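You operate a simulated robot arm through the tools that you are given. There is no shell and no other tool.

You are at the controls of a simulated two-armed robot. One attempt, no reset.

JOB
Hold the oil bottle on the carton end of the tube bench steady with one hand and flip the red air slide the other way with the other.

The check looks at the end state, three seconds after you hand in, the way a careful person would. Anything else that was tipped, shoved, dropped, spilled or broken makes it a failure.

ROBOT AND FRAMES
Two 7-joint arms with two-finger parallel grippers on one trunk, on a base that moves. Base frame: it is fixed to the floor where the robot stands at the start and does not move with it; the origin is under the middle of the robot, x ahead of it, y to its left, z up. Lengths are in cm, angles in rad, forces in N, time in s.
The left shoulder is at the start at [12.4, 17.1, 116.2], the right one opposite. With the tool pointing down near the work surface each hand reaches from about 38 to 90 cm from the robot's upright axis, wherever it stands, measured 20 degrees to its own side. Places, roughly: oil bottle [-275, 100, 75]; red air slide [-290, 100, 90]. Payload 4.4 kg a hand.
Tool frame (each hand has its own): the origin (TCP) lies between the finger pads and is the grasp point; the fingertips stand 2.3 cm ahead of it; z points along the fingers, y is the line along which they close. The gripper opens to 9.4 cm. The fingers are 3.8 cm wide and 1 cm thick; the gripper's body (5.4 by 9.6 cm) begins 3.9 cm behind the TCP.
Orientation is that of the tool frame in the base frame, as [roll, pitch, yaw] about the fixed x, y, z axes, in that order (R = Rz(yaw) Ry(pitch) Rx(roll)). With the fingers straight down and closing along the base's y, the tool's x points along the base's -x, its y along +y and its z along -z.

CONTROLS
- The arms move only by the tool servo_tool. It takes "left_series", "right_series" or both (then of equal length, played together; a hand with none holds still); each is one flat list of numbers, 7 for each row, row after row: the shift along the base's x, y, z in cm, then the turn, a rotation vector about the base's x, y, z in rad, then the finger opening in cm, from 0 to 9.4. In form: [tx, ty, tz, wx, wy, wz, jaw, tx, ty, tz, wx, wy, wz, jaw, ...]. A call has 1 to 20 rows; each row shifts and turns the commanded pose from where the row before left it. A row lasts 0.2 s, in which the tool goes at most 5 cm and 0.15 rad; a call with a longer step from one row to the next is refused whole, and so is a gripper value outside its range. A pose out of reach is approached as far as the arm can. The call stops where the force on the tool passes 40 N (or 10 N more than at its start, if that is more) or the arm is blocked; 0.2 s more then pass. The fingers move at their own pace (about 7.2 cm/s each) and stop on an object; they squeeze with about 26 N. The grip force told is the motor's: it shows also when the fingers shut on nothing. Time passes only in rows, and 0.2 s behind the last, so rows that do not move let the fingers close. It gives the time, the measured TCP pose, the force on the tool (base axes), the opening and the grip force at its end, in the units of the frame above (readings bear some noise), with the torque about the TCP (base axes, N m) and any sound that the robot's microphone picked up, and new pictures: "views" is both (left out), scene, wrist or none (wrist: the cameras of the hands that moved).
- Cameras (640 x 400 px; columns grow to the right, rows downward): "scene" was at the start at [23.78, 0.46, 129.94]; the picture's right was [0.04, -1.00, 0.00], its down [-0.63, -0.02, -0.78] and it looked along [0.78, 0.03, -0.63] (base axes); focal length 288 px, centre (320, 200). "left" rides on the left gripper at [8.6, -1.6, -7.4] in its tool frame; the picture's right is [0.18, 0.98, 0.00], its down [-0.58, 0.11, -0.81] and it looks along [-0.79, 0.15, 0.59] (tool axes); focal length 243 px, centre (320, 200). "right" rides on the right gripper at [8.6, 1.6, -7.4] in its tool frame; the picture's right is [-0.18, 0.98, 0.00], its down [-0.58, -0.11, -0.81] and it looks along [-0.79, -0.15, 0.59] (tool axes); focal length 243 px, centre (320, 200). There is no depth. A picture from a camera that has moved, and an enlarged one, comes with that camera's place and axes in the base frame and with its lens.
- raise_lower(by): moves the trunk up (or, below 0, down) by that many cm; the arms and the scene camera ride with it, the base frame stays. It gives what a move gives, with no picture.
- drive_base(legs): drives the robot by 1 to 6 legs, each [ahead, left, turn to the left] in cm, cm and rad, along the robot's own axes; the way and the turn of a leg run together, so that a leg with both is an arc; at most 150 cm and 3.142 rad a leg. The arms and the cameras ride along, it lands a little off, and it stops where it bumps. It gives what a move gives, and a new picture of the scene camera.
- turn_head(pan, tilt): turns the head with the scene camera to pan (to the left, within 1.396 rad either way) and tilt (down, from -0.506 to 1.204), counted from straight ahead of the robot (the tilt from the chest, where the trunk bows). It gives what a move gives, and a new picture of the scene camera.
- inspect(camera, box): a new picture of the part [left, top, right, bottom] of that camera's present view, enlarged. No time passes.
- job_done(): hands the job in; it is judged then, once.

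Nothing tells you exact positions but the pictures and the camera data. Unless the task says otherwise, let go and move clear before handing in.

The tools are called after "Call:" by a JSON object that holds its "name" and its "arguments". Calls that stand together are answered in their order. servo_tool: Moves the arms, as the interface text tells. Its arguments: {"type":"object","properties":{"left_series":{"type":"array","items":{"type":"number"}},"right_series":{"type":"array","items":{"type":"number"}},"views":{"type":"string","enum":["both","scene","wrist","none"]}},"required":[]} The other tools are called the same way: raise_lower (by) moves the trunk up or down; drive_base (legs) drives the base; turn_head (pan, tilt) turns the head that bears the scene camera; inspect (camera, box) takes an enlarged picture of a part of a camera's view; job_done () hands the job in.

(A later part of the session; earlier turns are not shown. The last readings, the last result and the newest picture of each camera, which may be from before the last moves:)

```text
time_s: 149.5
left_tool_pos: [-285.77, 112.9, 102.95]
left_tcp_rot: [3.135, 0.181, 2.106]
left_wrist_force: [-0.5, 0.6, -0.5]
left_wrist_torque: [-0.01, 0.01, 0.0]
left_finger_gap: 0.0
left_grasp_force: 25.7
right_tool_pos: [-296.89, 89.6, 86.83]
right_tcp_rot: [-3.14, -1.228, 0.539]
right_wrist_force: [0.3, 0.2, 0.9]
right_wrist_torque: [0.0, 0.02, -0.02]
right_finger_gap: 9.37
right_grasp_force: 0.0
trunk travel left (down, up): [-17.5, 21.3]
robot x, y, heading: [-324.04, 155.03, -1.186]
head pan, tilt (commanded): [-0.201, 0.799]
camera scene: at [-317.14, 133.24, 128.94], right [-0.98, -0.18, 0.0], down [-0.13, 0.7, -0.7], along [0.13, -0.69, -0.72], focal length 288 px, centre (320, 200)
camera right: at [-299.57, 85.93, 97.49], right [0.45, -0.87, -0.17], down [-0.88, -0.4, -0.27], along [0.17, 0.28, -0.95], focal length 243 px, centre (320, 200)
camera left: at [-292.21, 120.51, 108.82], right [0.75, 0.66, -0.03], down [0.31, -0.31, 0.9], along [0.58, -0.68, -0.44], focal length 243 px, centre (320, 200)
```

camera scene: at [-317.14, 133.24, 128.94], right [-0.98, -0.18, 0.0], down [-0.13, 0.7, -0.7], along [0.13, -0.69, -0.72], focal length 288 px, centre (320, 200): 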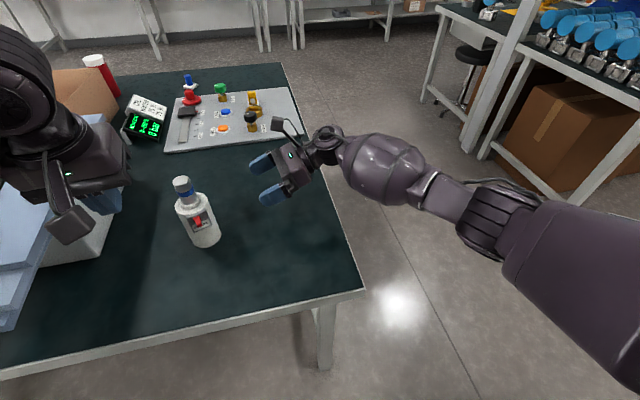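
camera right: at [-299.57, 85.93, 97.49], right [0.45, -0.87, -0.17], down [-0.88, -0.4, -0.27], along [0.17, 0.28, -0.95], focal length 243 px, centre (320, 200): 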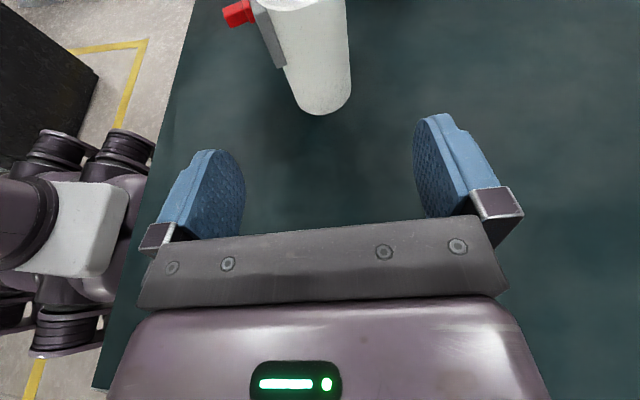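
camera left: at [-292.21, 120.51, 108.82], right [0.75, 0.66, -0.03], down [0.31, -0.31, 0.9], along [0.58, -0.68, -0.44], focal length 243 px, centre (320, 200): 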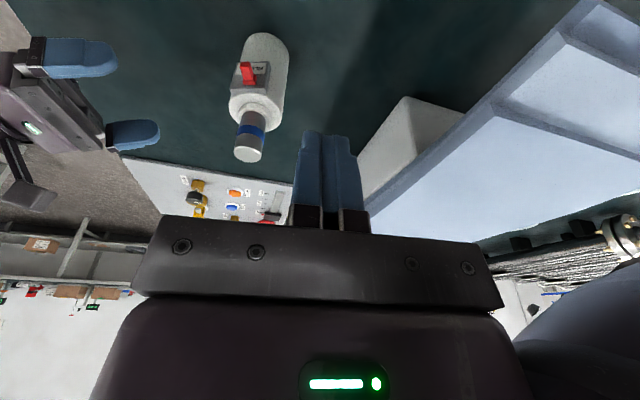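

The bottle now stands at about [-284.1, 98.3], some 1.2 cm nearer to me than before. Before driving, I'll look at my own lower body next to the bench edge in the right wrist view.

Call:
{"name": "inspect", "arguments": {"camera": "right", "box": [0, 0, 220, 400]}}

Call:
{"name": "drive_base", "arguments": {"legs": [[0, -12, 0]]}}

Call:
{"name": "turn_head", "arguments": {"pan": 0.3, "tilt": 0.85}}

```text
1.00 times, centred on (110, 200) of right (not enlarged: the box is as wide or as high as the picture)
camera zoom: at [-299.57, 85.93, 97.49], right [0.45, -0.87, -0.17], down [-0.88, -0.4, -0.27], along [0.17, 0.28, -0.95], focal length 243 px, centre (530, 200)
```

zoom: 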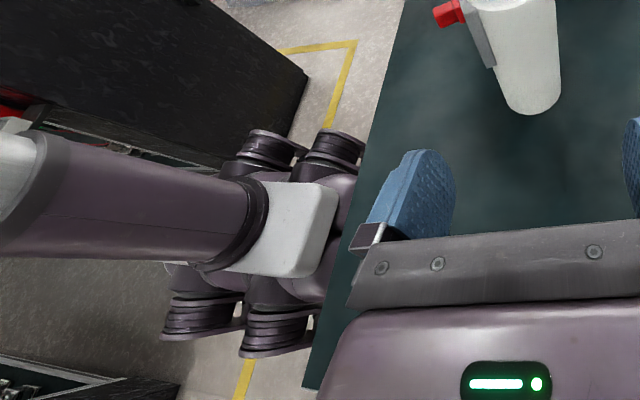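

```text
time_s: 151.2
left_tool_pos: [-297.0, 108.23, 102.99]
left_tcp_rot: [3.134, 0.179, 2.107]
left_wrist_force: [-0.2, -0.1, 0.0]
left_wrist_torque: [-0.01, -0.02, 0.04]
left_finger_gap: 0.01
left_grasp_force: 25.5
right_tool_pos: [-308.25, 85.04, 86.85]
right_tcp_rot: [-3.138, -1.227, 0.537]
right_wrist_force: [-1.8, 0.0, 0.2]
right_wrist_torque: [0.03, -0.01, -0.05]
right_finger_gap: 9.39
right_grasp_force: 0.0
trunk travel left (down, up): [-17.5, 21.3]
robot x, y, heading: [-335.52, 150.85, -1.189]
head pan, tilt (commanded): [-0.201, 0.799]
camera scene: at [-328.33, 128.66, 128.92], right [-0.98, -0.18, 0.0], down [-0.13, 0.71, -0.7], along [0.13, -0.69, -0.72], focal length 288 px, centre (320, 200)
```

scene: 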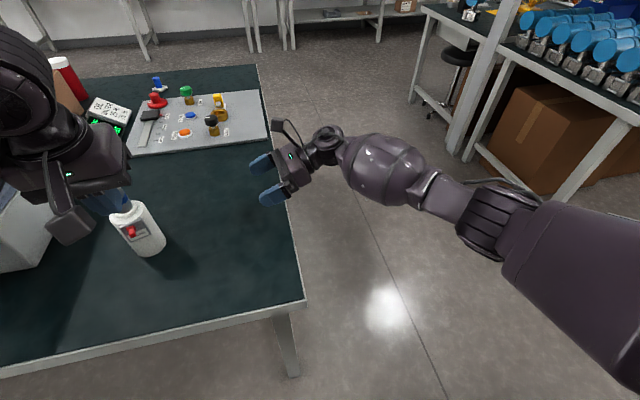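

```text
time_s: 152.2
left_tool_pos: [-296.97, 108.39, 102.83]
left_tcp_rot: [3.136, 0.179, 2.108]
left_wrist_force: [-0.5, 0.9, -0.6]
left_wrist_torque: [0.03, -0.01, 0.0]
left_finger_gap: 0.01
left_grasp_force: 26.2
right_tool_pos: [-308.05, 84.93, 86.75]
right_tcp_rot: [-3.139, -1.227, 0.539]
right_wrist_force: [1.0, -0.9, -0.6]
right_wrist_torque: [-0.01, -0.02, 0.04]
right_finger_gap: 9.39
right_grasp_force: 0.1
trunk travel left (down, up): [-17.5, 21.3]
robot x, y, heading: [-335.44, 151.08, -1.19]
head pan, tilt (commanded): [0.3, 0.85]
camera scene: at [-324.83, 130.54, 128.52], right [-0.78, -0.63, 0.0], down [-0.47, 0.58, -0.66], along [0.42, -0.51, -0.75], focal length 288 px, centre (320, 200)
```

scene: 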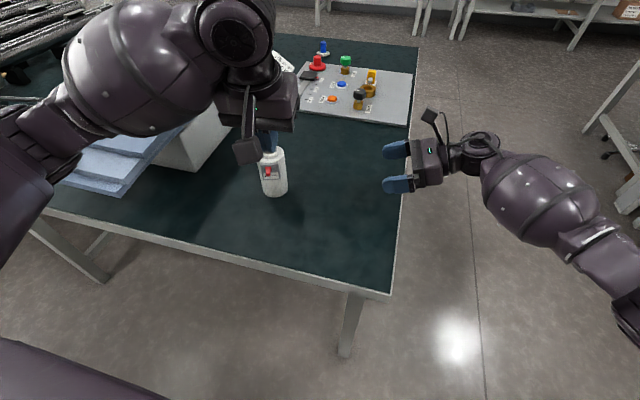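

I'm shifted; the bottle is now at about 68 cm ahead and 28 cm left, a natural spot for the left arm. Dry run again: left hand over to the bottle's left at height first.

Call:
{"name": "servo_tool", "arguments": {"left_series": [1.87, 1.09, 0, 0, 0, 0, 0, 1.87, 1.09, 0, 0, 0, 0, 0, 1.87, 1.09, 0, 0, 0, 0, 0, 1.87, 1.09, 0, 0, 0, 0, 0, 1.87, 1.09, 0, 0, 0, 0, 0, 1.87, 1.09, 0, 0, 0, 0, 0, 0, 0, -1, 0, 0, 0, 0, 0, 0, -1, 0, 0, 0, 0, 0, 0, -1, 0, 0, 0, 0, 0, 0, -1, 0, 0, 0, 0, 0, 0, -1, 0, 0, 0, 0, 0, 0, -1, 0, 0, 0, 0], "views": "both"}}

```text
time_s: 154.8
left_tool_pos: [-285.79, 114.95, 96.93]
left_tcp_rot: [3.131, 0.18, 2.105]
left_wrist_force: [-0.4, 0.5, -0.1]
left_wrist_torque: [0.02, -0.02, -0.03]
left_finger_gap: 0.0
left_grasp_force: 25.6
right_tool_pos: [-308.04, 85.03, 86.9]
right_tcp_rot: [-3.136, -1.227, 0.537]
right_wrist_force: [-0.2, 0.5, 0.0]
right_wrist_torque: [-0.02, -0.02, 0.02]
right_finger_gap: 9.37
right_grasp_force: 0.0
trunk travel left (down, up): [-17.5, 21.3]
robot x, y, heading: [-335.35, 150.89, -1.184]
head pan, tilt (commanded): [0.3, 0.85]
camera scene: at [-324.81, 130.53, 128.51], right [-0.78, -0.63, 0.0], down [-0.47, 0.58, -0.66], along [0.42, -0.51, -0.75], focal length 288 px, centre (320, 200)
camera left: at [-292.13, 122.51, 102.67], right [0.75, 0.66, -0.03], down [0.31, -0.32, 0.9], along [0.58, -0.68, -0.44], focal length 243 px, centre (320, 200)
```

scene: 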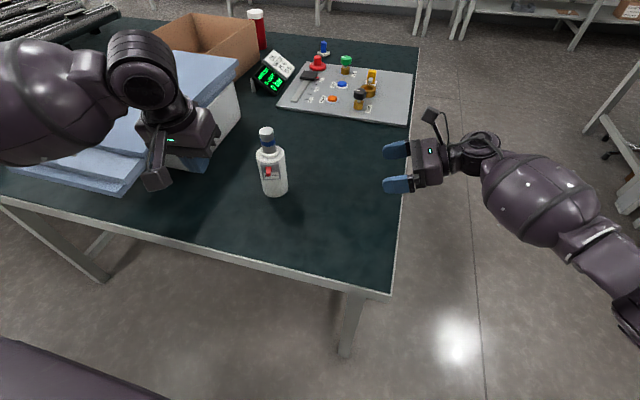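
left: 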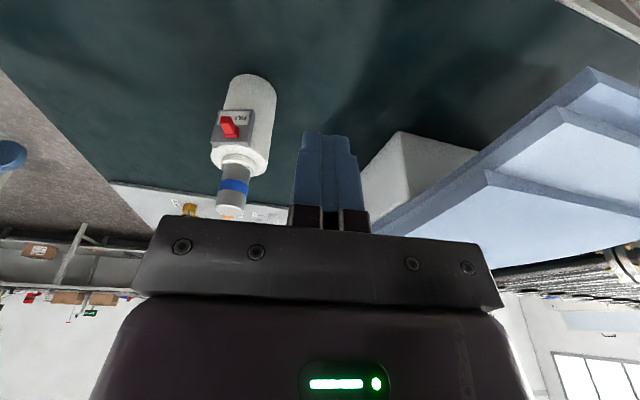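

No sway so far. Continuing slowly down and forward to z ≈ 86 in front-left of the tab.

Call:
{"name": "servo_tool", "arguments": {"left_series": [0.28, -0.48, -0.89, 0, 0, 0, 0, 0.28, -0.48, -0.89, 0, 0, 0, 0, 0.28, -0.48, -0.89, 0, 0, 0, 0, 0.28, -0.48, -0.89, 0, 0, 0, 0, 0.28, -0.48, -0.89, 0, 0, 0, 0, 0.28, -0.48, -0.89, 0, 0, 0, 0, 0.28, -0.48, -0.89, 0, 0, 0, 0, 0.28, -0.48, -0.89, 0, 0, 0, 0, 0, 0, 0, 0, 0, 0, 0], "views": "both"}}

```text
time_s: 156.8
left_tool_pos: [-283.47, 110.96, 89.77]
left_tcp_rot: [3.134, 0.182, 2.107]
left_wrist_force: [-0.4, -0.4, 0.1]
left_wrist_torque: [-0.01, 0.02, 0.02]
left_finger_gap: 0.0
left_grasp_force: 25.3
right_tool_pos: [-308.04, 85.11, 86.76]
right_tcp_rot: [-3.138, -1.228, 0.537]
right_wrist_force: [0.2, 0.7, -0.3]
right_wrist_torque: [0.0, 0.0, -0.02]
right_finger_gap: 9.4
right_grasp_force: 0.2
trunk travel left (down, up): [-17.5, 21.3]
robot x, y, heading: [-335.39, 150.84, -1.182]
head pan, tilt (commanded): [0.3, 0.85]
camera scene: at [-324.83, 130.55, 128.52], right [-0.78, -0.63, 0.0], down [-0.47, 0.58, -0.66], along [0.42, -0.51, -0.75], focal length 288 px, centre (320, 200)
camera left: at [-289.88, 118.63, 95.63], right [0.75, 0.66, -0.03], down [0.31, -0.31, 0.9], along [0.58, -0.68, -0.44], focal length 243 px, centre (320, 200)
```

scene: 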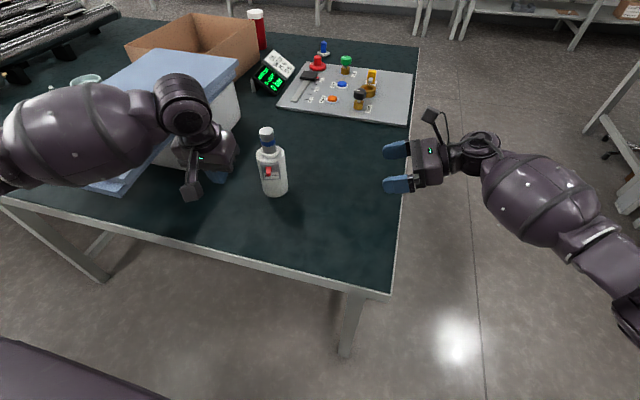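
left: 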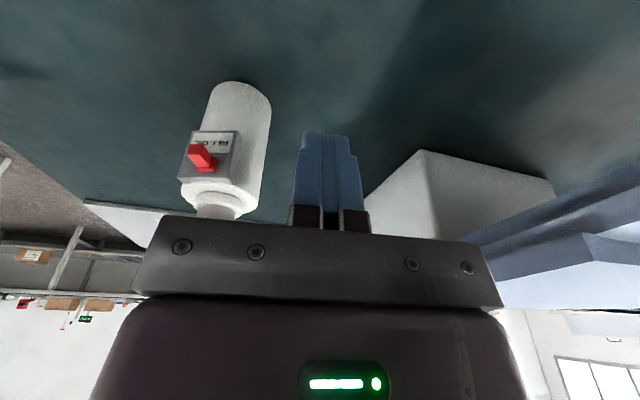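

Good, still no sway. A few more slow rows to z ≈ 86.

Call:
{"name": "servo_tool", "arguments": {"left_series": [0.19, -0.33, -0.6, 0, 0, 0, 0, 0.19, -0.33, -0.6, 0, 0, 0, 0, 0.19, -0.33, -0.6, 0, 0, 0, 0, 0.19, -0.33, -0.6, 0, 0, 0, 0, 0.19, -0.33, -0.6, 0, 0, 0, 0, 0.19, -0.33, -0.6, 0, 0, 0, 0, 0, 0, 0, 0, 0, 0, 0], "views": "both"}}

```text
time_s: 158.4
left_tool_pos: [-282.37, 109.06, 86.2]
left_tcp_rot: [3.133, 0.18, 2.107]
left_wrist_force: [-1.2, 0.4, 0.4]
left_wrist_torque: [0.02, 0.0, 0.0]
left_finger_gap: 0.0
left_grasp_force: 26.6
right_tool_pos: [-307.99, 84.98, 86.79]
right_tcp_rot: [-3.139, -1.226, 0.537]
right_wrist_force: [0.9, -0.2, 0.6]
right_wrist_torque: [0.05, -0.03, 0.0]
right_finger_gap: 9.42
right_grasp_force: 0.1
trunk travel left (down, up): [-17.5, 21.3]
robot x, y, heading: [-335.15, 150.74, -1.191]
head pan, tilt (commanded): [0.3, 0.85]
camera scene: at [-324.82, 130.55, 128.52], right [-0.78, -0.63, 0.0], down [-0.47, 0.58, -0.66], along [0.42, -0.51, -0.75], focal length 288 px, centre (320, 200)
camera left: at [-288.77, 116.64, 92.0], right [0.75, 0.66, -0.03], down [0.31, -0.31, 0.9], along [0.58, -0.68, -0.44], focal length 243 px, centre (320, 200)
```

scene: 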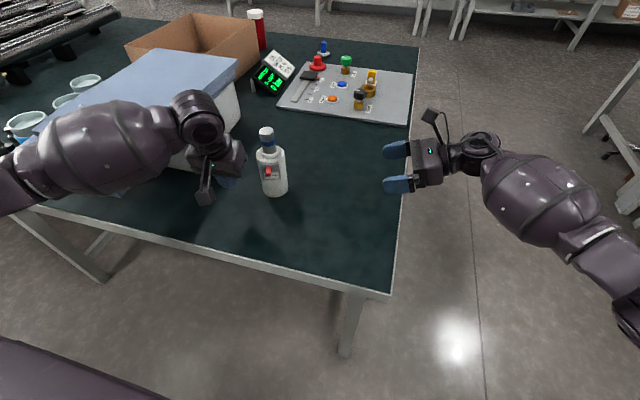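
left: 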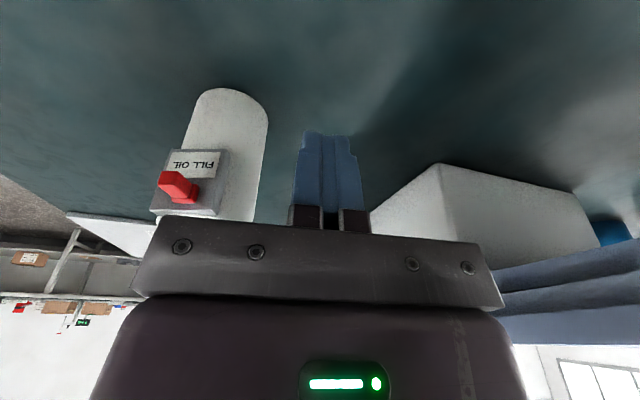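

z 86.2 reached, no lean. Now the last bit of the dry run: in toward the plate and right, staying short of the tab.

Call:
{"name": "servo_tool", "arguments": {"left_series": [0.26, -0.45, 0, 0, 0, 0, 0, 0.26, -0.45, 0, 0, 0, 0, 0, 0.26, -0.45, 0, 0, 0, 0, 0, 0.26, -0.45, 0, 0, 0, 0, 0, -0.55, -0.32, 0, 0, 0, 0, 0, -0.55, -0.32, 0, 0, 0, 0, 0, -0.55, -0.32, 0, 0, 0, 0, 0, 0, 0, 0, 0, 0, 0, 0], "views": "both"}}

Call:
{"name": "inspect", "arguments": {"camera": "left", "box": [120, 80, 400, 260]}}

```text
time_s: 160.2
left_tool_pos: [-282.97, 106.19, 86.14]
left_tcp_rot: [3.134, 0.18, 2.107]
left_wrist_force: [-0.6, -0.5, -0.5]
left_wrist_torque: [-0.02, 0.03, -0.03]
left_finger_gap: 0.02
left_grasp_force: 25.5
right_tool_pos: [-308.02, 85.04, 86.8]
right_tcp_rot: [-3.139, -1.228, 0.537]
right_wrist_force: [0.3, -0.3, -0.5]
right_wrist_torque: [-0.01, 0.06, 0.0]
right_finger_gap: 9.37
right_grasp_force: 0.1
trunk travel left (down, up): [-17.5, 21.3]
robot x, y, heading: [-335.38, 150.79, -1.19]
head pan, tilt (commanded): [0.3, 0.85]
camera scene: at [-324.82, 130.55, 128.52], right [-0.78, -0.63, 0.0], down [-0.47, 0.58, -0.66], along [0.42, -0.51, -0.75], focal length 288 px, centre (320, 200)
camera left: at [-289.36, 113.9, 92.01], right [0.75, 0.66, -0.03], down [0.31, -0.32, 0.9], along [0.58, -0.68, -0.44], focal length 243 px, centre (320, 200)
```

scene: 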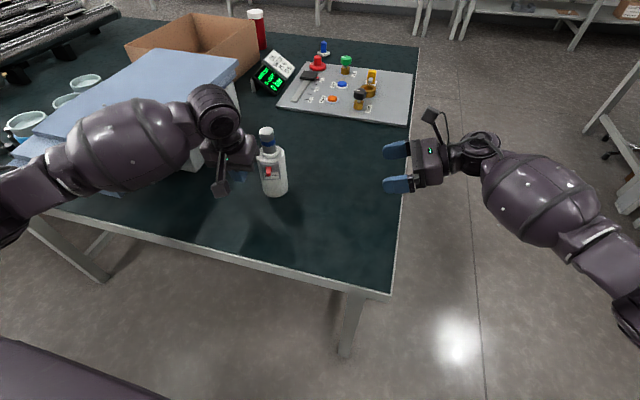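
left: 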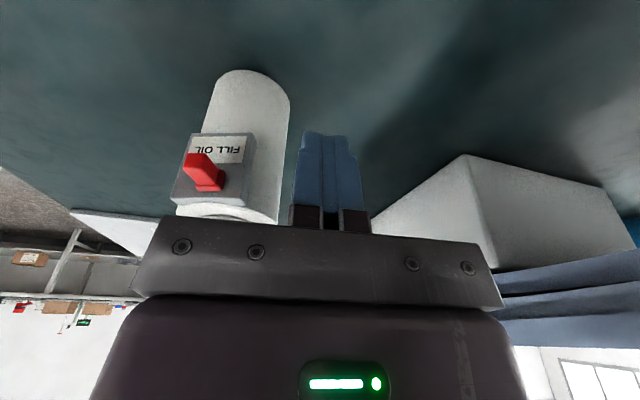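

```text
2.22 times, centred on (260, 170) of left
camera zoom: at [-289.36, 113.9, 92.01], right [0.75, 0.66, -0.03], down [0.31, -0.32, 0.9], along [0.58, -0.68, -0.44], focal length 539 px, centre (453, 267)
```

zoom: 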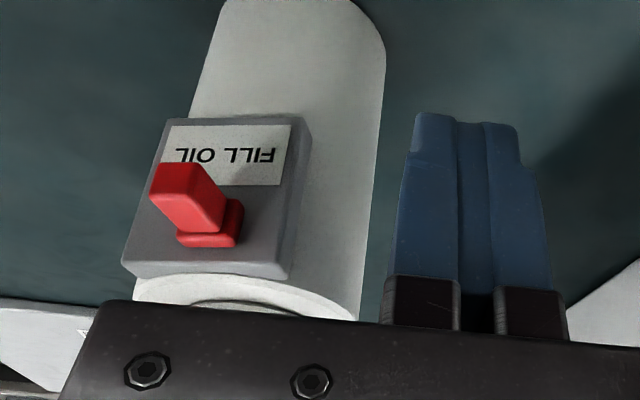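

The dry run is clean: the left finger tips wait just left of the tab with no lean. Now the right hand goes back to its spot right of the bottle, aligned with the bottle's present place.

Call:
{"name": "servo_tool", "arguments": {"right_series": [1.18, 0.62, -0.5, 0, 0, 0, 9.4, 1.18, 0.62, -0.5, 0, 0, 0, 9.4, 1.18, 0.62, -0.8, 0, 0, 0, 9.4, 1.18, 0.62, -0.8, 0, 0, 0, 9.4, 1.18, 0.62, -0.8, 0, 0, 0, 9.4, 1.18, 0.62, -0.8, 0, 0, 0, 9.4, 1.18, 0.62, -0.8, 0, 0, 0, 9.4, 1.18, 0.62, -1, 0, 0, 0, 9.4, 1.18, 0.62, -1, 0, 0, 0, 9.4, 1.18, 0.62, -1, 0, 0, 0, 9.4, 0, 0, 0, 0, 0, 0, 9.4], "views": "both"}}

```text
time_s: 162.6
left_tool_pos: [-282.85, 106.26, 86.14]
left_tcp_rot: [3.135, 0.179, 2.107]
left_wrist_force: [0.7, -1.0, 0.3]
left_wrist_torque: [0.03, 0.01, 0.0]
left_finger_gap: 0.0
left_grasp_force: 25.6
right_tool_pos: [-296.19, 91.32, 78.66]
right_tcp_rot: [-3.137, -1.228, 0.539]
right_wrist_force: [-0.3, -1.2, -0.2]
right_wrist_torque: [-0.01, -0.02, -0.04]
right_finger_gap: 9.41
right_grasp_force: 0.0
trunk travel left (down, up): [-17.5, 21.3]
robot x, y, heading: [-335.39, 150.42, -1.189]
head pan, tilt (commanded): [0.3, 0.85]
camera scene: at [-324.84, 130.54, 128.52], right [-0.78, -0.63, 0.0], down [-0.47, 0.58, -0.66], along [0.42, -0.51, -0.75], focal length 288 px, centre (320, 200)
camera right: at [-298.96, 87.62, 89.35], right [0.45, -0.87, -0.17], down [-0.87, -0.4, -0.28], along [0.17, 0.28, -0.95], focal length 243 px, centre (320, 200)
```

scene: 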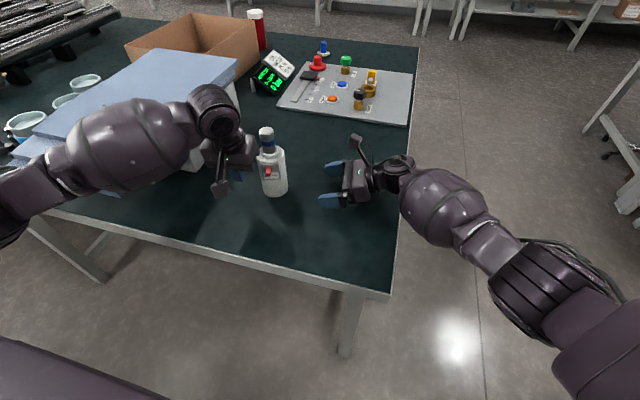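
right: 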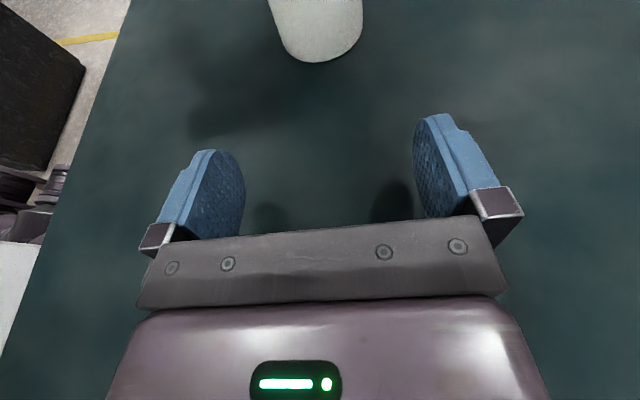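

Aligned and stable. Advancing slowly toward the bottle.

Call:
{"name": "servo_tool", "arguments": {"right_series": [1.12, 0.657, 0, 0, 0, 0, 9.4, 1.12, 0.657, 0, 0, 0, 0, 9.4, 1.12, 0.657, 0, 0, 0, 0, 9.4, 1.12, 0.657, 0, 0, 0, 0, 9.4, 1.12, 0.657, 0, 0, 0, 0, 9.4, 0, 0, 0, 0, 0, 0, 9.4], "views": "wrist"}}

Call:
{"name": "inspect", "arguments": {"camera": "scene", "box": [180, 100, 420, 250]}}

```text
time_s: 164.0
left_tool_pos: [-282.92, 106.3, 85.98]
left_tcp_rot: [3.134, 0.18, 2.106]
left_wrist_force: [-0.1, 0.1, -0.5]
left_wrist_torque: [0.03, 0.02, 0.0]
left_finger_gap: 0.0
left_grasp_force: 25.8
right_tool_pos: [-290.7, 94.6, 78.65]
right_tcp_rot: [-3.136, -1.227, 0.535]
right_wrist_force: [0.0, 0.9, 0.0]
right_wrist_torque: [0.0, 0.0, 0.0]
right_finger_gap: 9.41
right_grasp_force: 0.1
trunk travel left (down, up): [-17.5, 21.3]
robot x, y, heading: [-335.86, 150.62, -1.189]
head pan, tilt (commanded): [0.3, 0.85]
camera right: at [-293.36, 90.98, 89.3], right [0.45, -0.87, -0.18], down [-0.88, -0.4, -0.28], along [0.17, 0.28, -0.95], focal length 243 px, centre (320, 200)
```

right: 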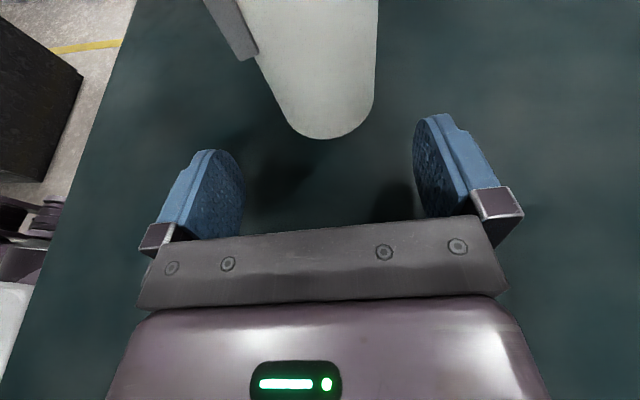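

```text
2.67 times, centred on (300, 175) of scene
camera zoom: at [-324.83, 130.53, 128.51], right [-0.78, -0.63, 0.0], down [-0.47, 0.58, -0.66], along [0.42, -0.51, -0.75], focal length 767 px, centre (373, 267)
```

zoom: 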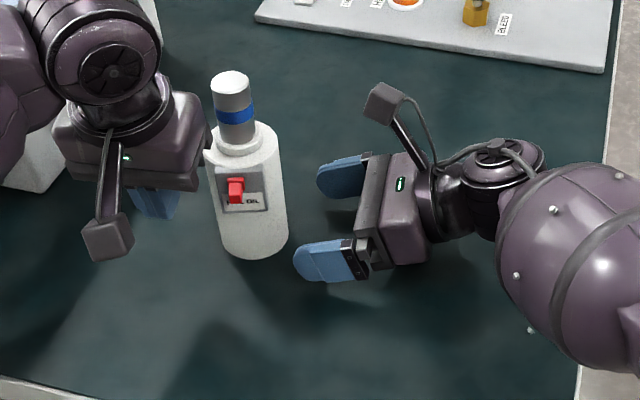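

Call:
{"name": "servo_tool", "arguments": {"right_series": [0.97, 0.52, 0, 0, 0, 0, 9.4, 0.97, 0.52, 0, 0, 0, 0, 9.4, 0.97, 0.52, 0, 0, 0, 0, 9.4, 0.97, 0.52, 0, 0, 0, 0, 9.4, 0.97, 0.52, 0, 0, 0, 0, 9.4, 0.97, 0.52, 0, 0, 0, 0, 9.4, 0, 0, 0, 0, 0, 0, 8.2, 0, 0, 0, 0, 0, 0, 7.2], "views": "wrist"}}

Call:
{"name": "inspect", "arguments": {"camera": "scene", "box": [200, 100, 360, 220]}}

```text
time_s: 165.8
left_tool_pos: [-282.84, 106.29, 86.11]
left_tcp_rot: [3.136, 0.181, 2.108]
left_wrist_force: [-0.2, 0.3, 0.2]
left_wrist_torque: [0.01, 0.02, 0.02]
left_finger_gap: 0.0
left_grasp_force: 26.4
right_tool_pos: [-286.72, 97.53, 78.78]
right_tcp_rot: [3.132, -1.219, 0.53]
right_wrist_force: [2.1, -1.3, 1.1]
right_wrist_torque: [0.02, -0.02, -0.04]
right_finger_gap: 7.3
right_grasp_force: 1.5
right hand out of reach, approached as far as the arm can: row 3, 4, 5, 6
trunk travel left (down, up): [-17.5, 21.3]
robot x, y, heading: [-335.47, 150.8, -1.188]
head pan, tilt (commanded): [0.3, 0.85]
camera right: at [-289.54, 94.11, 89.37], right [0.43, -0.88, -0.17], down [-0.88, -0.38, -0.27], along [0.17, 0.27, -0.95], focal length 243 px, centre (320, 200)
```

right: 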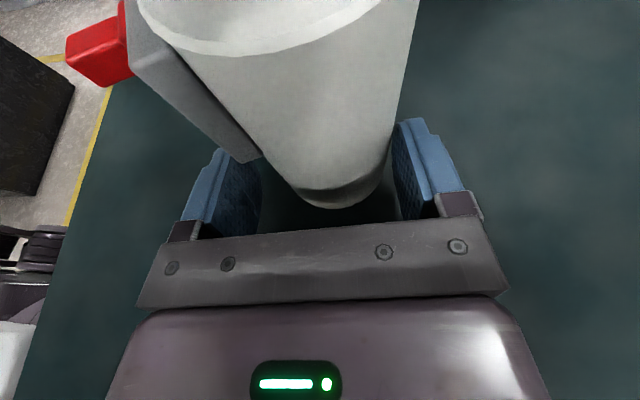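

```text
3.33 times, centred on (280, 160) of scene
camera zoom: at [-324.82, 130.53, 128.52], right [-0.78, -0.63, 0.0], down [-0.47, 0.58, -0.66], along [0.42, -0.51, -0.75], focal length 959 px, centre (453, 333)
```

zoom: 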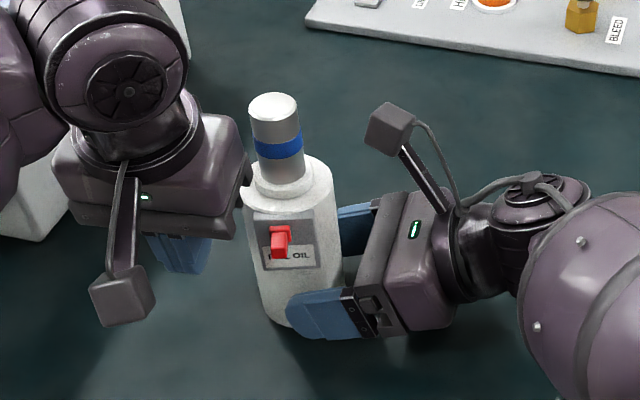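

The right arm ran out of reach just before the bottle is fully between the pads. I'll open, back both hands off, and bring the base 5 cm closer.

Call:
{"name": "servo_tool", "arguments": {"right_series": [0, 0, 0, 0, 0, 0, 8.5, 0, 0, 0, 0, 0, 0, 9.4, 0, 0, 0, 0, 0, 0, 9.4, -1.3, -0.76, 0, 0, 0, 0, 9.4, -1.3, -0.76, 0, 0, 0, 0, 9.4, -1.3, -0.76, 0, 0, 0, 0, 9.4, -1.3, -0.76, 0, 0, 0, 0, 9.4, -1.3, -0.76, 0, 0, 0, 0, 9.4, -1.3, -0.76, 0, 0, 0, 0, 9.4, -1.3, -0.76, 0, 0, 0, 0, 9.4, -1.3, -0.76, 1, 0, 0, 0, 9.4, 0, 0, 2, 0, 0, 0, 9.4, 0, 0, 2, 0, 0, 0, 9.4, 0, 0, 2, 0, 0, 0, 9.4], "left_series": [0, 0, 0, 0, 0, 0, 0, 0, 0, 0, 0, 0, 0, 0, 0.3, 0.2, 0, 0, 0, 0, 0, 0.3, 0.2, 0, 0, 0, 0, 0, -0.1, 0.6, 0.2, 0, 0, 0, 0, -0.3, 0.6, 0.6, 0, 0, 0, 0, -0.3, 0.6, 0.8, 0, 0, 0, 0, -0.3, 0.6, 0.8, 0, 0, 0, 0, -0.3, 0.6, 1, 0, 0, 0, 0, -0.3, 0.6, 1, 0, 0, 0, 0, -0.3, 0.6, 1, 0, 0, 0, 0, -0.3, 0.6, 1, 0, 0, 0, 0, 0, 0, 1, 0, 0, 0, 0, 0, 0, 1, 0, 0, 0, 0], "views": "both"}}

```text
time_s: 168.8
left_tool_pos: [-284.61, 111.64, 94.56]
left_tcp_rot: [3.132, 0.183, 2.107]
left_wrist_force: [-0.6, -0.7, 1.0]
left_wrist_torque: [-0.01, -0.01, 0.05]
left_finger_gap: 0.0
left_grasp_force: 26.5
right_tool_pos: [-296.38, 93.09, 85.68]
right_tcp_rot: [-3.136, -1.227, 0.536]
right_wrist_force: [-0.3, 0.4, -1.0]
right_wrist_torque: [0.04, 0.04, -0.01]
right_finger_gap: 9.38
right_grasp_force: 0.1
trunk travel left (down, up): [-17.5, 21.3]
robot x, y, heading: [-335.31, 150.72, -1.189]
head pan, tilt (commanded): [0.3, 0.85]
camera scene: at [-324.85, 130.58, 128.53], right [-0.78, -0.63, 0.0], down [-0.47, 0.58, -0.66], along [0.42, -0.51, -0.75], focal length 288 px, centre (320, 200)
camera right: at [-299.16, 89.5, 96.36], right [0.45, -0.87, -0.17], down [-0.88, -0.4, -0.27], along [0.17, 0.28, -0.95], focal length 243 px, centre (320, 200)
camera left: at [-291.0, 119.17, 100.46], right [0.75, 0.66, -0.03], down [0.31, -0.32, 0.9], along [0.58, -0.68, -0.44], focal length 243 px, centre (320, 200)
```

scene: 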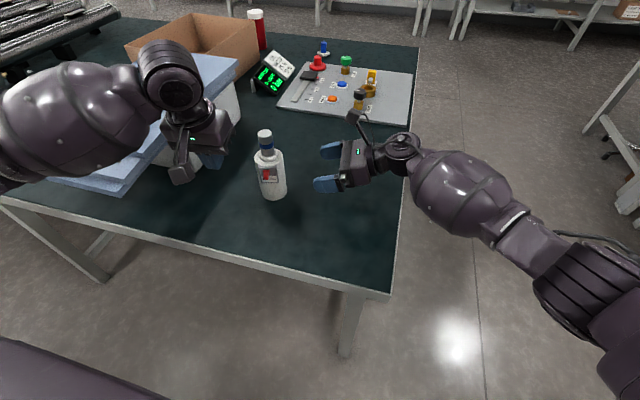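
right: 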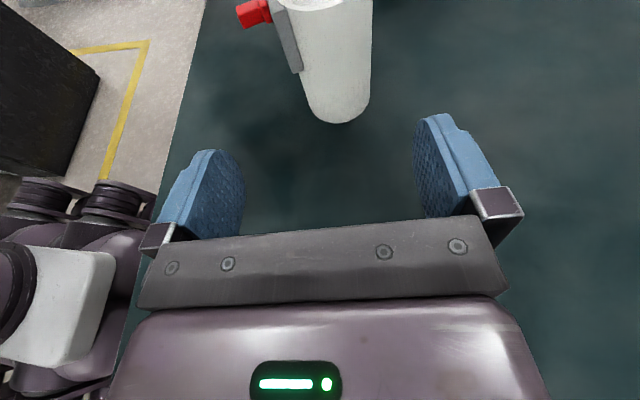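
left: 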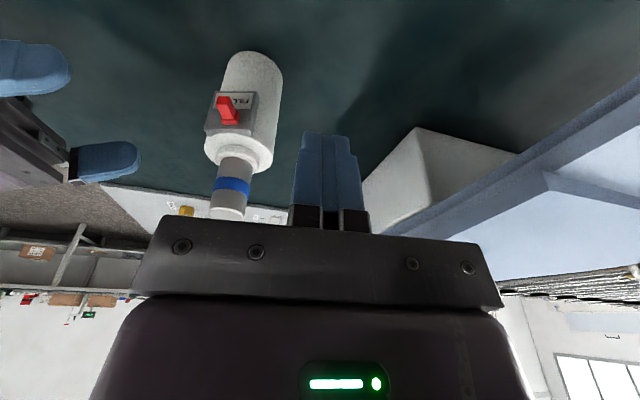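

The bottle got nudged a further centimetre toward me (now about [-284.5, 99.2]); I'll slide it back once it's held. Raising the left hand and driving 6 cm ahead.

Call:
{"name": "servo_tool", "arguments": {"left_series": [0, 0, 1.5, 0, 0, 0, 0, 0, 0, 1.5, 0, 0, 0, 0, 0, 0, 1.5, 0, 0, 0, 0, 0, 0, 1.5, 0, 0, 0, 0, 0, 0, 1.5, 0, 0, 0, 0], "views": "none"}}

Call:
{"name": "drive_base", "arguments": {"legs": [[6, 0, 0]]}}

```text
time_s: 170.0
left_tool_pos: [-284.5, 111.58, 102.14]
left_tcp_rot: [3.136, 0.181, 2.106]
left_wrist_force: [-0.5, 0.1, 0.1]
left_wrist_torque: [-0.01, 0.0, -0.01]
left_finger_gap: 0.0
left_grasp_force: 25.8
right_tool_pos: [-296.37, 93.13, 85.81]
right_tcp_rot: [-3.138, -1.228, 0.538]
right_wrist_force: [-0.3, 0.5, 0.5]
right_wrist_torque: [0.01, 0.01, 0.0]
right_finger_gap: 9.35
right_grasp_force: 0.1
trunk travel left (down, up): [-17.5, 21.3]
robot x, y, heading: [-335.36, 150.66, -1.186]
head pan, tilt (commanded): [0.3, 0.85]
```

```text
time_s: 170.9
left_tool_pos: [-282.4, 106.0, 102.04]
left_tcp_rot: [3.131, 0.182, 2.106]
left_wrist_force: [-0.1, -0.8, 0.5]
left_wrist_torque: [0.01, -0.01, 0.0]
left_finger_gap: 0.0
left_grasp_force: 26.2
right_tool_pos: [-294.25, 87.49, 85.64]
right_tcp_rot: [-3.132, -1.227, 0.535]
right_wrist_force: [0.0, 0.4, -0.3]
right_wrist_torque: [0.04, 0.0, 0.03]
right_finger_gap: 9.4
right_grasp_force: 0.1
trunk travel left (down, up): [-17.5, 21.3]
robot x, y, heading: [-333.3, 145.15, -1.191]
head pan, tilt (commanded): [0.3, 0.85]
camera scene: at [-322.59, 125.0, 128.5], right [-0.78, -0.63, 0.0], down [-0.47, 0.58, -0.66], along [0.42, -0.51, -0.75], focal length 288 px, centre (320, 200)
```

scene: 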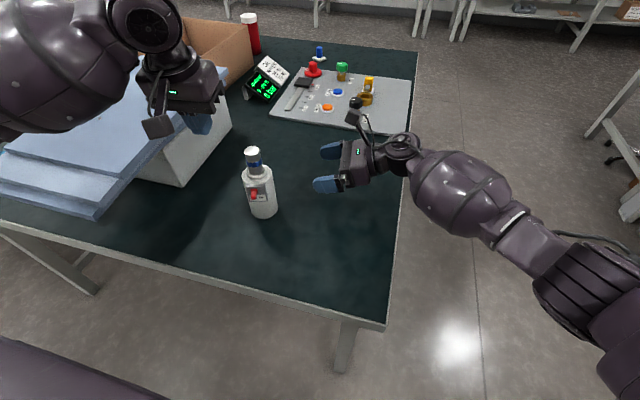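

I'm closer now. I'll first test the left hand again at its working height, a bit further left than needed.

Call:
{"name": "servo_tool", "arguments": {"left_series": [0.65, 0.38, 0, 0, 0, 0, 0, 0.65, 0.38, 0, 0, 0, 0, 0, 0.65, 0.38, 0, 0, 0, 0, 0, 0.65, 0.38, 0, 0, 0, 0, 0, 0, 0, -1, 0, 0, 0, 0, 0, 0, -1, 0, 0, 0, 0, 0, 0, -1, 0, 0, 0, 0, 0, 0, -1, 0, 0, 0, 0, 0, 0, -1, 0, 0, 0, 0, 0, 0, -1, 0, 0, 0, 0, 0, 0, -1, 0, 0, 0, 0, 0, 0, -1, 0, 0, 0, 0], "views": "both"}}

```text
time_s: 173.5
left_tool_pos: [-279.79, 107.45, 94.23]
left_tcp_rot: [3.136, 0.179, 2.108]
left_wrist_force: [0.0, 0.8, 0.5]
left_wrist_torque: [-0.04, -0.01, 0.03]
left_finger_gap: 0.0
left_grasp_force: 25.8
right_tool_pos: [-294.25, 87.67, 85.66]
right_tcp_rot: [-3.138, -1.228, 0.537]
right_wrist_force: [0.3, -0.2, 0.5]
right_wrist_torque: [0.0, 0.0, -0.01]
right_finger_gap: 9.42
right_grasp_force: 0.0
trunk travel left (down, up): [-17.5, 21.3]
robot x, y, heading: [-333.58, 145.23, -1.192]
head pan, tilt (commanded): [0.3, 0.85]
camera scene: at [-322.62, 125.08, 128.51], right [-0.78, -0.63, 0.0], down [-0.47, 0.58, -0.66], along [0.42, -0.51, -0.75], focal length 288 px, centre (320, 200)
camera left: at [-286.21, 115.18, 99.95], right [0.75, 0.66, -0.03], down [0.31, -0.31, 0.9], along [0.58, -0.68, -0.44], focal length 243 px, centre (320, 200)
```

scene: 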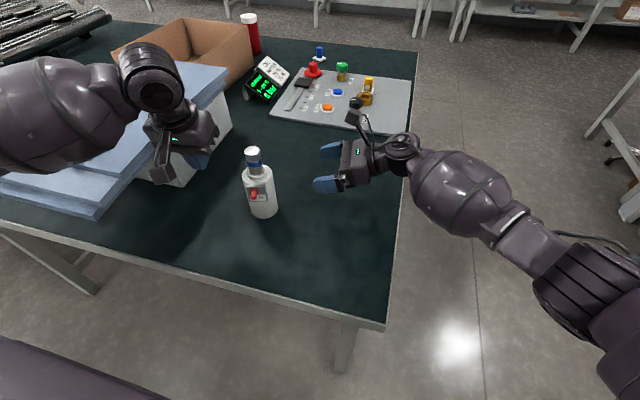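
left: 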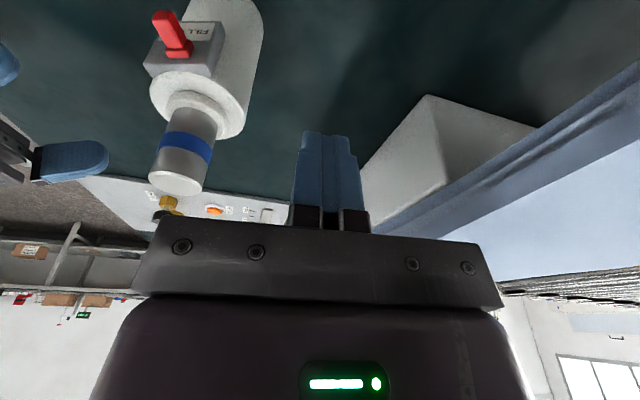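

Call:
{"name": "servo_tool", "arguments": {"left_series": [0, 0, -0.9, 0, 0, 0, 0, 0, 0, -0.9, 0, 0, 0, 0, 0, 0, -0.9, 0, 0, 0, 0, 0, 0, -0.9, 0, 0, 0, 0, 0, 0, -0.9, 0, 0, 0, 0, 0, 0, -0.9, 0, 0, 0, 0, 0, 0, -0.9, 0, 0, 0, 0, 0, 0, -0.9, 0, 0, 0, 0, 0, 0, -0.9, 0, 0, 0, 0, 0, 0, 0, 0, 0, 0, 0], "views": "both"}}

```text
time_s: 175.7
left_tool_pos: [-279.73, 107.57, 86.08]
left_tcp_rot: [3.136, 0.18, 2.107]
left_wrist_force: [0.2, -0.3, -0.1]
left_wrist_torque: [-0.03, 0.01, -0.02]
left_finger_gap: 0.03
left_grasp_force: 26.6
right_tool_pos: [-294.26, 87.49, 85.74]
right_tcp_rot: [-3.137, -1.227, 0.537]
right_wrist_force: [-0.1, -0.3, 0.4]
right_wrist_torque: [0.0, -0.01, -0.02]
right_finger_gap: 9.41
right_grasp_force: 0.0
trunk travel left (down, up): [-17.5, 21.3]
robot x, y, heading: [-333.2, 145.07, -1.186]
head pan, tilt (commanded): [0.3, 0.85]
camera scene: at [-322.63, 125.09, 128.52], right [-0.78, -0.63, 0.0], down [-0.47, 0.58, -0.66], along [0.42, -0.51, -0.75], focal length 288 px, centre (320, 200)
camera left: at [-286.21, 115.23, 91.86], right [0.75, 0.66, -0.03], down [0.31, -0.32, 0.9], along [0.58, -0.68, -0.44], focal length 243 px, centre (320, 200)
```

scene: 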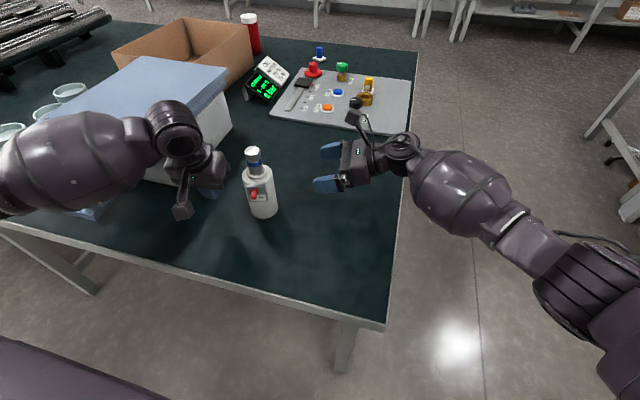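
left: 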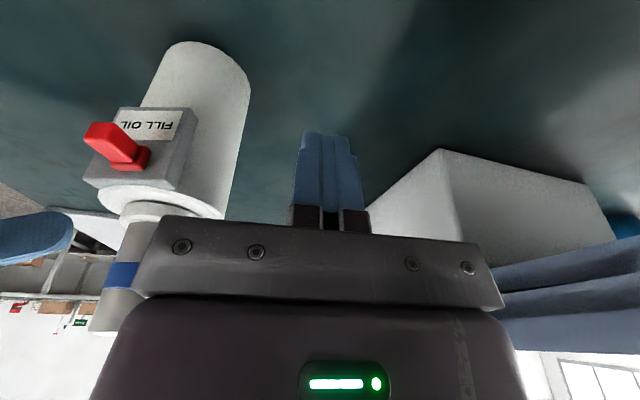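

The left hand reaches its height without any lean here. Now the right hand: to its pre-grasp spot aligned with the bottle.

Call:
{"name": "servo_tool", "arguments": {"right_series": [-0.34, 0.65, -1, 0, 0, 0, 9.4, -0.34, 0.65, -1, 0, 0, 0, 9.4, -0.34, 0.65, -1, 0, 0, 0, 9.4, -0.34, 0.65, -1, 0, 0, 0, 9.4, -0.34, 0.65, -1, 0, 0, 0, 9.4, -0.34, 0.65, -1, 0, 0, 0, 9.4, -0.34, 0.65, -0.9, 0, 0, 0, 9.4, 0, 0, 0, 0, 0, 0, 9.4], "views": "both"}}

```text
time_s: 177.5
left_tool_pos: [-279.73, 107.66, 86.05]
left_tcp_rot: [3.135, 0.18, 2.108]
left_wrist_force: [0.3, 0.2, -1.1]
left_wrist_torque: [0.0, -0.01, 0.01]
left_finger_gap: 0.03
left_grasp_force: 26.3
right_tool_pos: [-296.64, 92.22, 78.88]
right_tcp_rot: [-3.137, -1.226, 0.537]
right_wrist_force: [-0.2, -0.1, 0.1]
right_wrist_torque: [-0.02, 0.0, -0.02]
right_finger_gap: 9.41
right_grasp_force: 0.1
trunk travel left (down, up): [-17.5, 21.3]
robot x, y, heading: [-333.31, 145.55, -1.188]
head pan, tilt (commanded): [0.3, 0.85]
camera scene: at [-322.63, 125.09, 128.52], right [-0.78, -0.63, 0.0], down [-0.47, 0.58, -0.66], along [0.42, -0.51, -0.75], focal length 288 px, centre (320, 200)
camera right: at [-299.37, 88.64, 89.44], right [0.45, -0.87, -0.17], down [-0.87, -0.4, -0.28], along [0.17, 0.28, -0.95], focal length 243 px, centre (320, 200)
```

scene: 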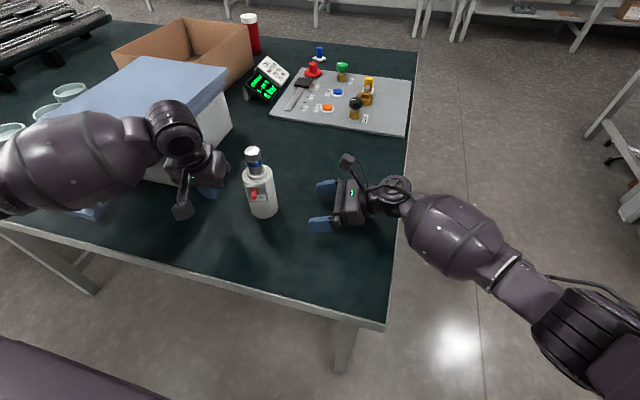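
right: 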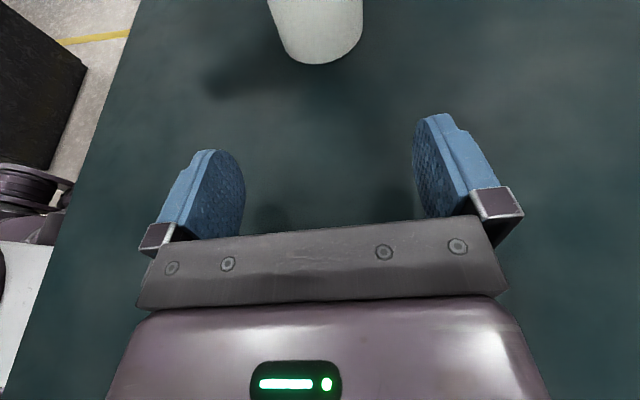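

Call:
{"name": "servo_tool", "arguments": {"right_series": [1.12, 0.657, 0, 0, 0, 0, 9.4, 1.12, 0.657, 0, 0, 0, 0, 9.4, 1.12, 0.657, 0, 0, 0, 0, 9.4, 1.12, 0.657, 0, 0, 0, 0, 9.4, 1.12, 0.657, 0, 0, 0, 0, 9.4, 1.12, 0.657, 0, 0, 0, 0, 9.4, 0, 0, 0, 0, 0, 0, 9.4], "views": "wrist"}}

```text
time_s: 179.1
left_tool_pos: [-279.8, 107.7, 85.95]
left_tcp_rot: [3.135, 0.18, 2.105]
left_wrist_force: [-0.6, -0.7, 0.8]
left_wrist_torque: [0.03, 0.0, -0.03]
left_finger_gap: 0.0
left_grasp_force: 25.9
right_tool_pos: [-290.0, 96.14, 78.76]
right_tcp_rot: [-3.137, -1.228, 0.538]
right_wrist_force: [0.2, 0.5, -0.2]
right_wrist_torque: [-0.03, 0.02, -0.01]
right_finger_gap: 9.38
right_grasp_force: 0.0
trunk travel left (down, up): [-17.5, 21.3]
robot x, y, heading: [-333.17, 144.97, -1.191]
head pan, tilt (commanded): [0.3, 0.85]
camera right: at [-292.59, 92.57, 89.42], right [0.45, -0.87, -0.17], down [-0.88, -0.4, -0.28], along [0.17, 0.28, -0.95], focal length 243 px, centre (320, 200)
```

right: 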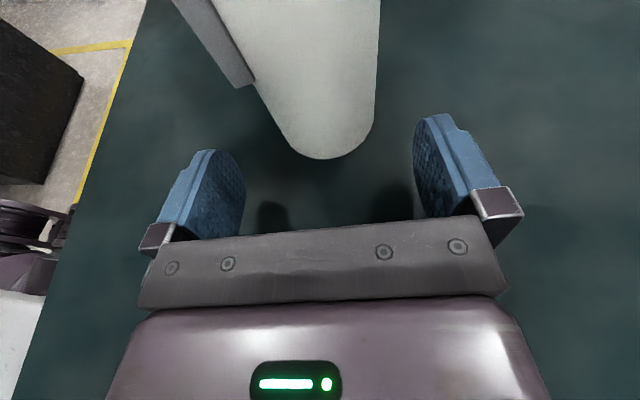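

Aligned at [-284.6, 99.4]. Advancing the last 5 cm and closing partway.

Call:
{"name": "servo_tool", "arguments": {"right_series": [0.915, 0.535, 0, 0, 0, 0, 9.4, 0.915, 0.535, 0, 0, 0, 0, 9.4, 0.915, 0.535, 0, 0, 0, 0, 9.4, 0.915, 0.535, 0, 0, 0, 0, 9.4, 0.915, 0.535, 0, 0, 0, 0, 9.4, 0, 0, 0, 0, 0, 0, 9.4], "views": "wrist"}}

Call:
{"name": "inspect", "arguments": {"camera": "scene", "box": [180, 110, 360, 240]}}

```text
time_s: 180.5
left_tool_pos: [-279.79, 107.58, 86.07]
left_tcp_rot: [3.135, 0.18, 2.106]
left_wrist_force: [0.6, -0.1, 0.5]
left_wrist_torque: [-0.02, -0.01, -0.01]
left_finger_gap: 0.02
left_grasp_force: 26.0
right_tool_pos: [-285.35, 98.7, 78.83]
right_tcp_rot: [-3.137, -1.226, 0.538]
right_wrist_force: [0.3, 0.4, 0.3]
right_wrist_torque: [-0.01, 0.02, 0.0]
right_finger_gap: 9.4
right_grasp_force: 0.0
trunk travel left (down, up): [-17.5, 21.3]
robot x, y, heading: [-333.24, 145.32, -1.184]
head pan, tilt (commanded): [0.3, 0.85]
camera right: at [-287.98, 95.17, 89.47], right [0.45, -0.87, -0.17], down [-0.87, -0.4, -0.28], along [0.17, 0.28, -0.95], focal length 243 px, centre (320, 200)
```

right: 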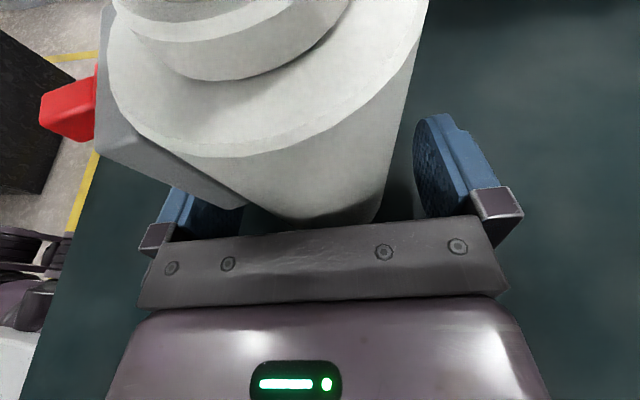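

```text
3.08 times, centred on (270, 175) of scene
camera zoom: at [-322.64, 125.08, 128.52], right [-0.78, -0.63, 0.0], down [-0.47, 0.58, -0.66], along [0.42, -0.51, -0.75], focal length 885 px, centre (474, 277)
```

zoom: 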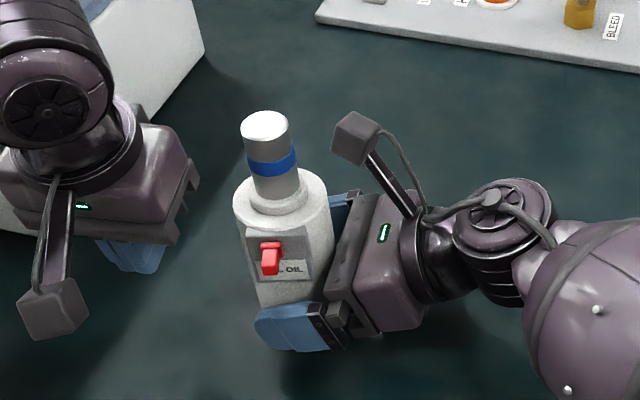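

Reached cleanly. Now closing the right hand gently onto the bottle.

Call:
{"name": "servo_tool", "arguments": {"right_series": [0, 0, 0, 0, 0, 0, 8.2, 0, 0, 0, 0, 0, 0, 7.2, 0, 0, 0, 0, 0, 0, 6.8, 0, 0, 0, 0, 0, 0, 6.5, 0, 0, 0, 0, 0, 0, 6.2, 0, 0, 0, 0, 0, 0, 5.5, 0, 0, 0, 0, 0, 0, 5.5], "views": "wrist"}}

Call:
{"name": "inspect", "arguments": {"camera": "scene", "box": [180, 110, 360, 240]}}

```text
time_s: 182.1
left_tool_pos: [-279.86, 107.67, 86.07]
left_tcp_rot: [3.136, 0.179, 2.106]
left_wrist_force: [-1.1, 1.0, 0.8]
left_wrist_torque: [0.01, 0.02, 0.0]
left_finger_gap: 0.0
left_grasp_force: 26.8
right_tool_pos: [-285.24, 98.64, 78.93]
right_tcp_rot: [-3.139, -1.225, 0.538]
right_wrist_force: [-0.1, -0.7, 0.2]
right_wrist_torque: [-0.09, -0.05, -0.01]
right_finger_gap: 6.24
right_grasp_force: 19.9
trunk travel left (down, up): [-17.5, 21.3]
robot x, y, heading: [-333.37, 145.75, -1.189]
head pan, tilt (commanded): [0.3, 0.85]
camera right: at [-288.0, 95.16, 89.45], right [0.45, -0.87, -0.17], down [-0.88, -0.4, -0.27], along [0.17, 0.28, -0.95], focal length 243 px, centre (320, 200)
```

right: 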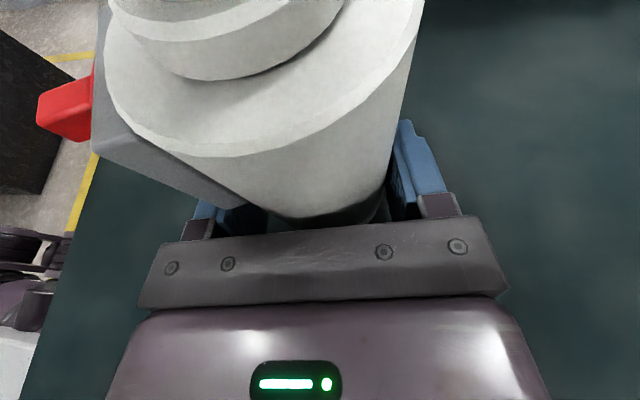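

```text
3.08 times, centred on (270, 175) of scene
camera zoom: at [-322.63, 125.08, 128.52], right [-0.78, -0.63, 0.0], down [-0.47, 0.58, -0.66], along [0.42, -0.51, -0.75], focal length 885 px, centre (474, 277)
```

zoom: 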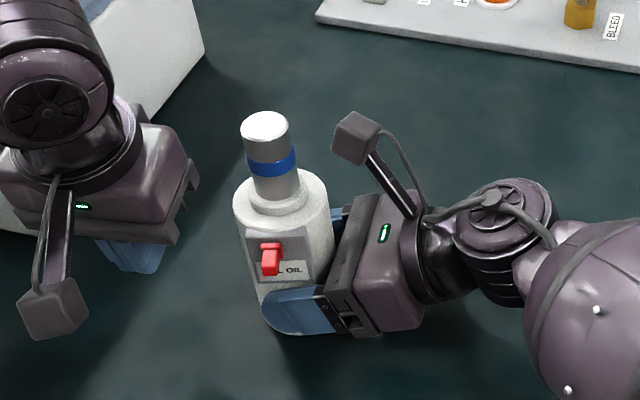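

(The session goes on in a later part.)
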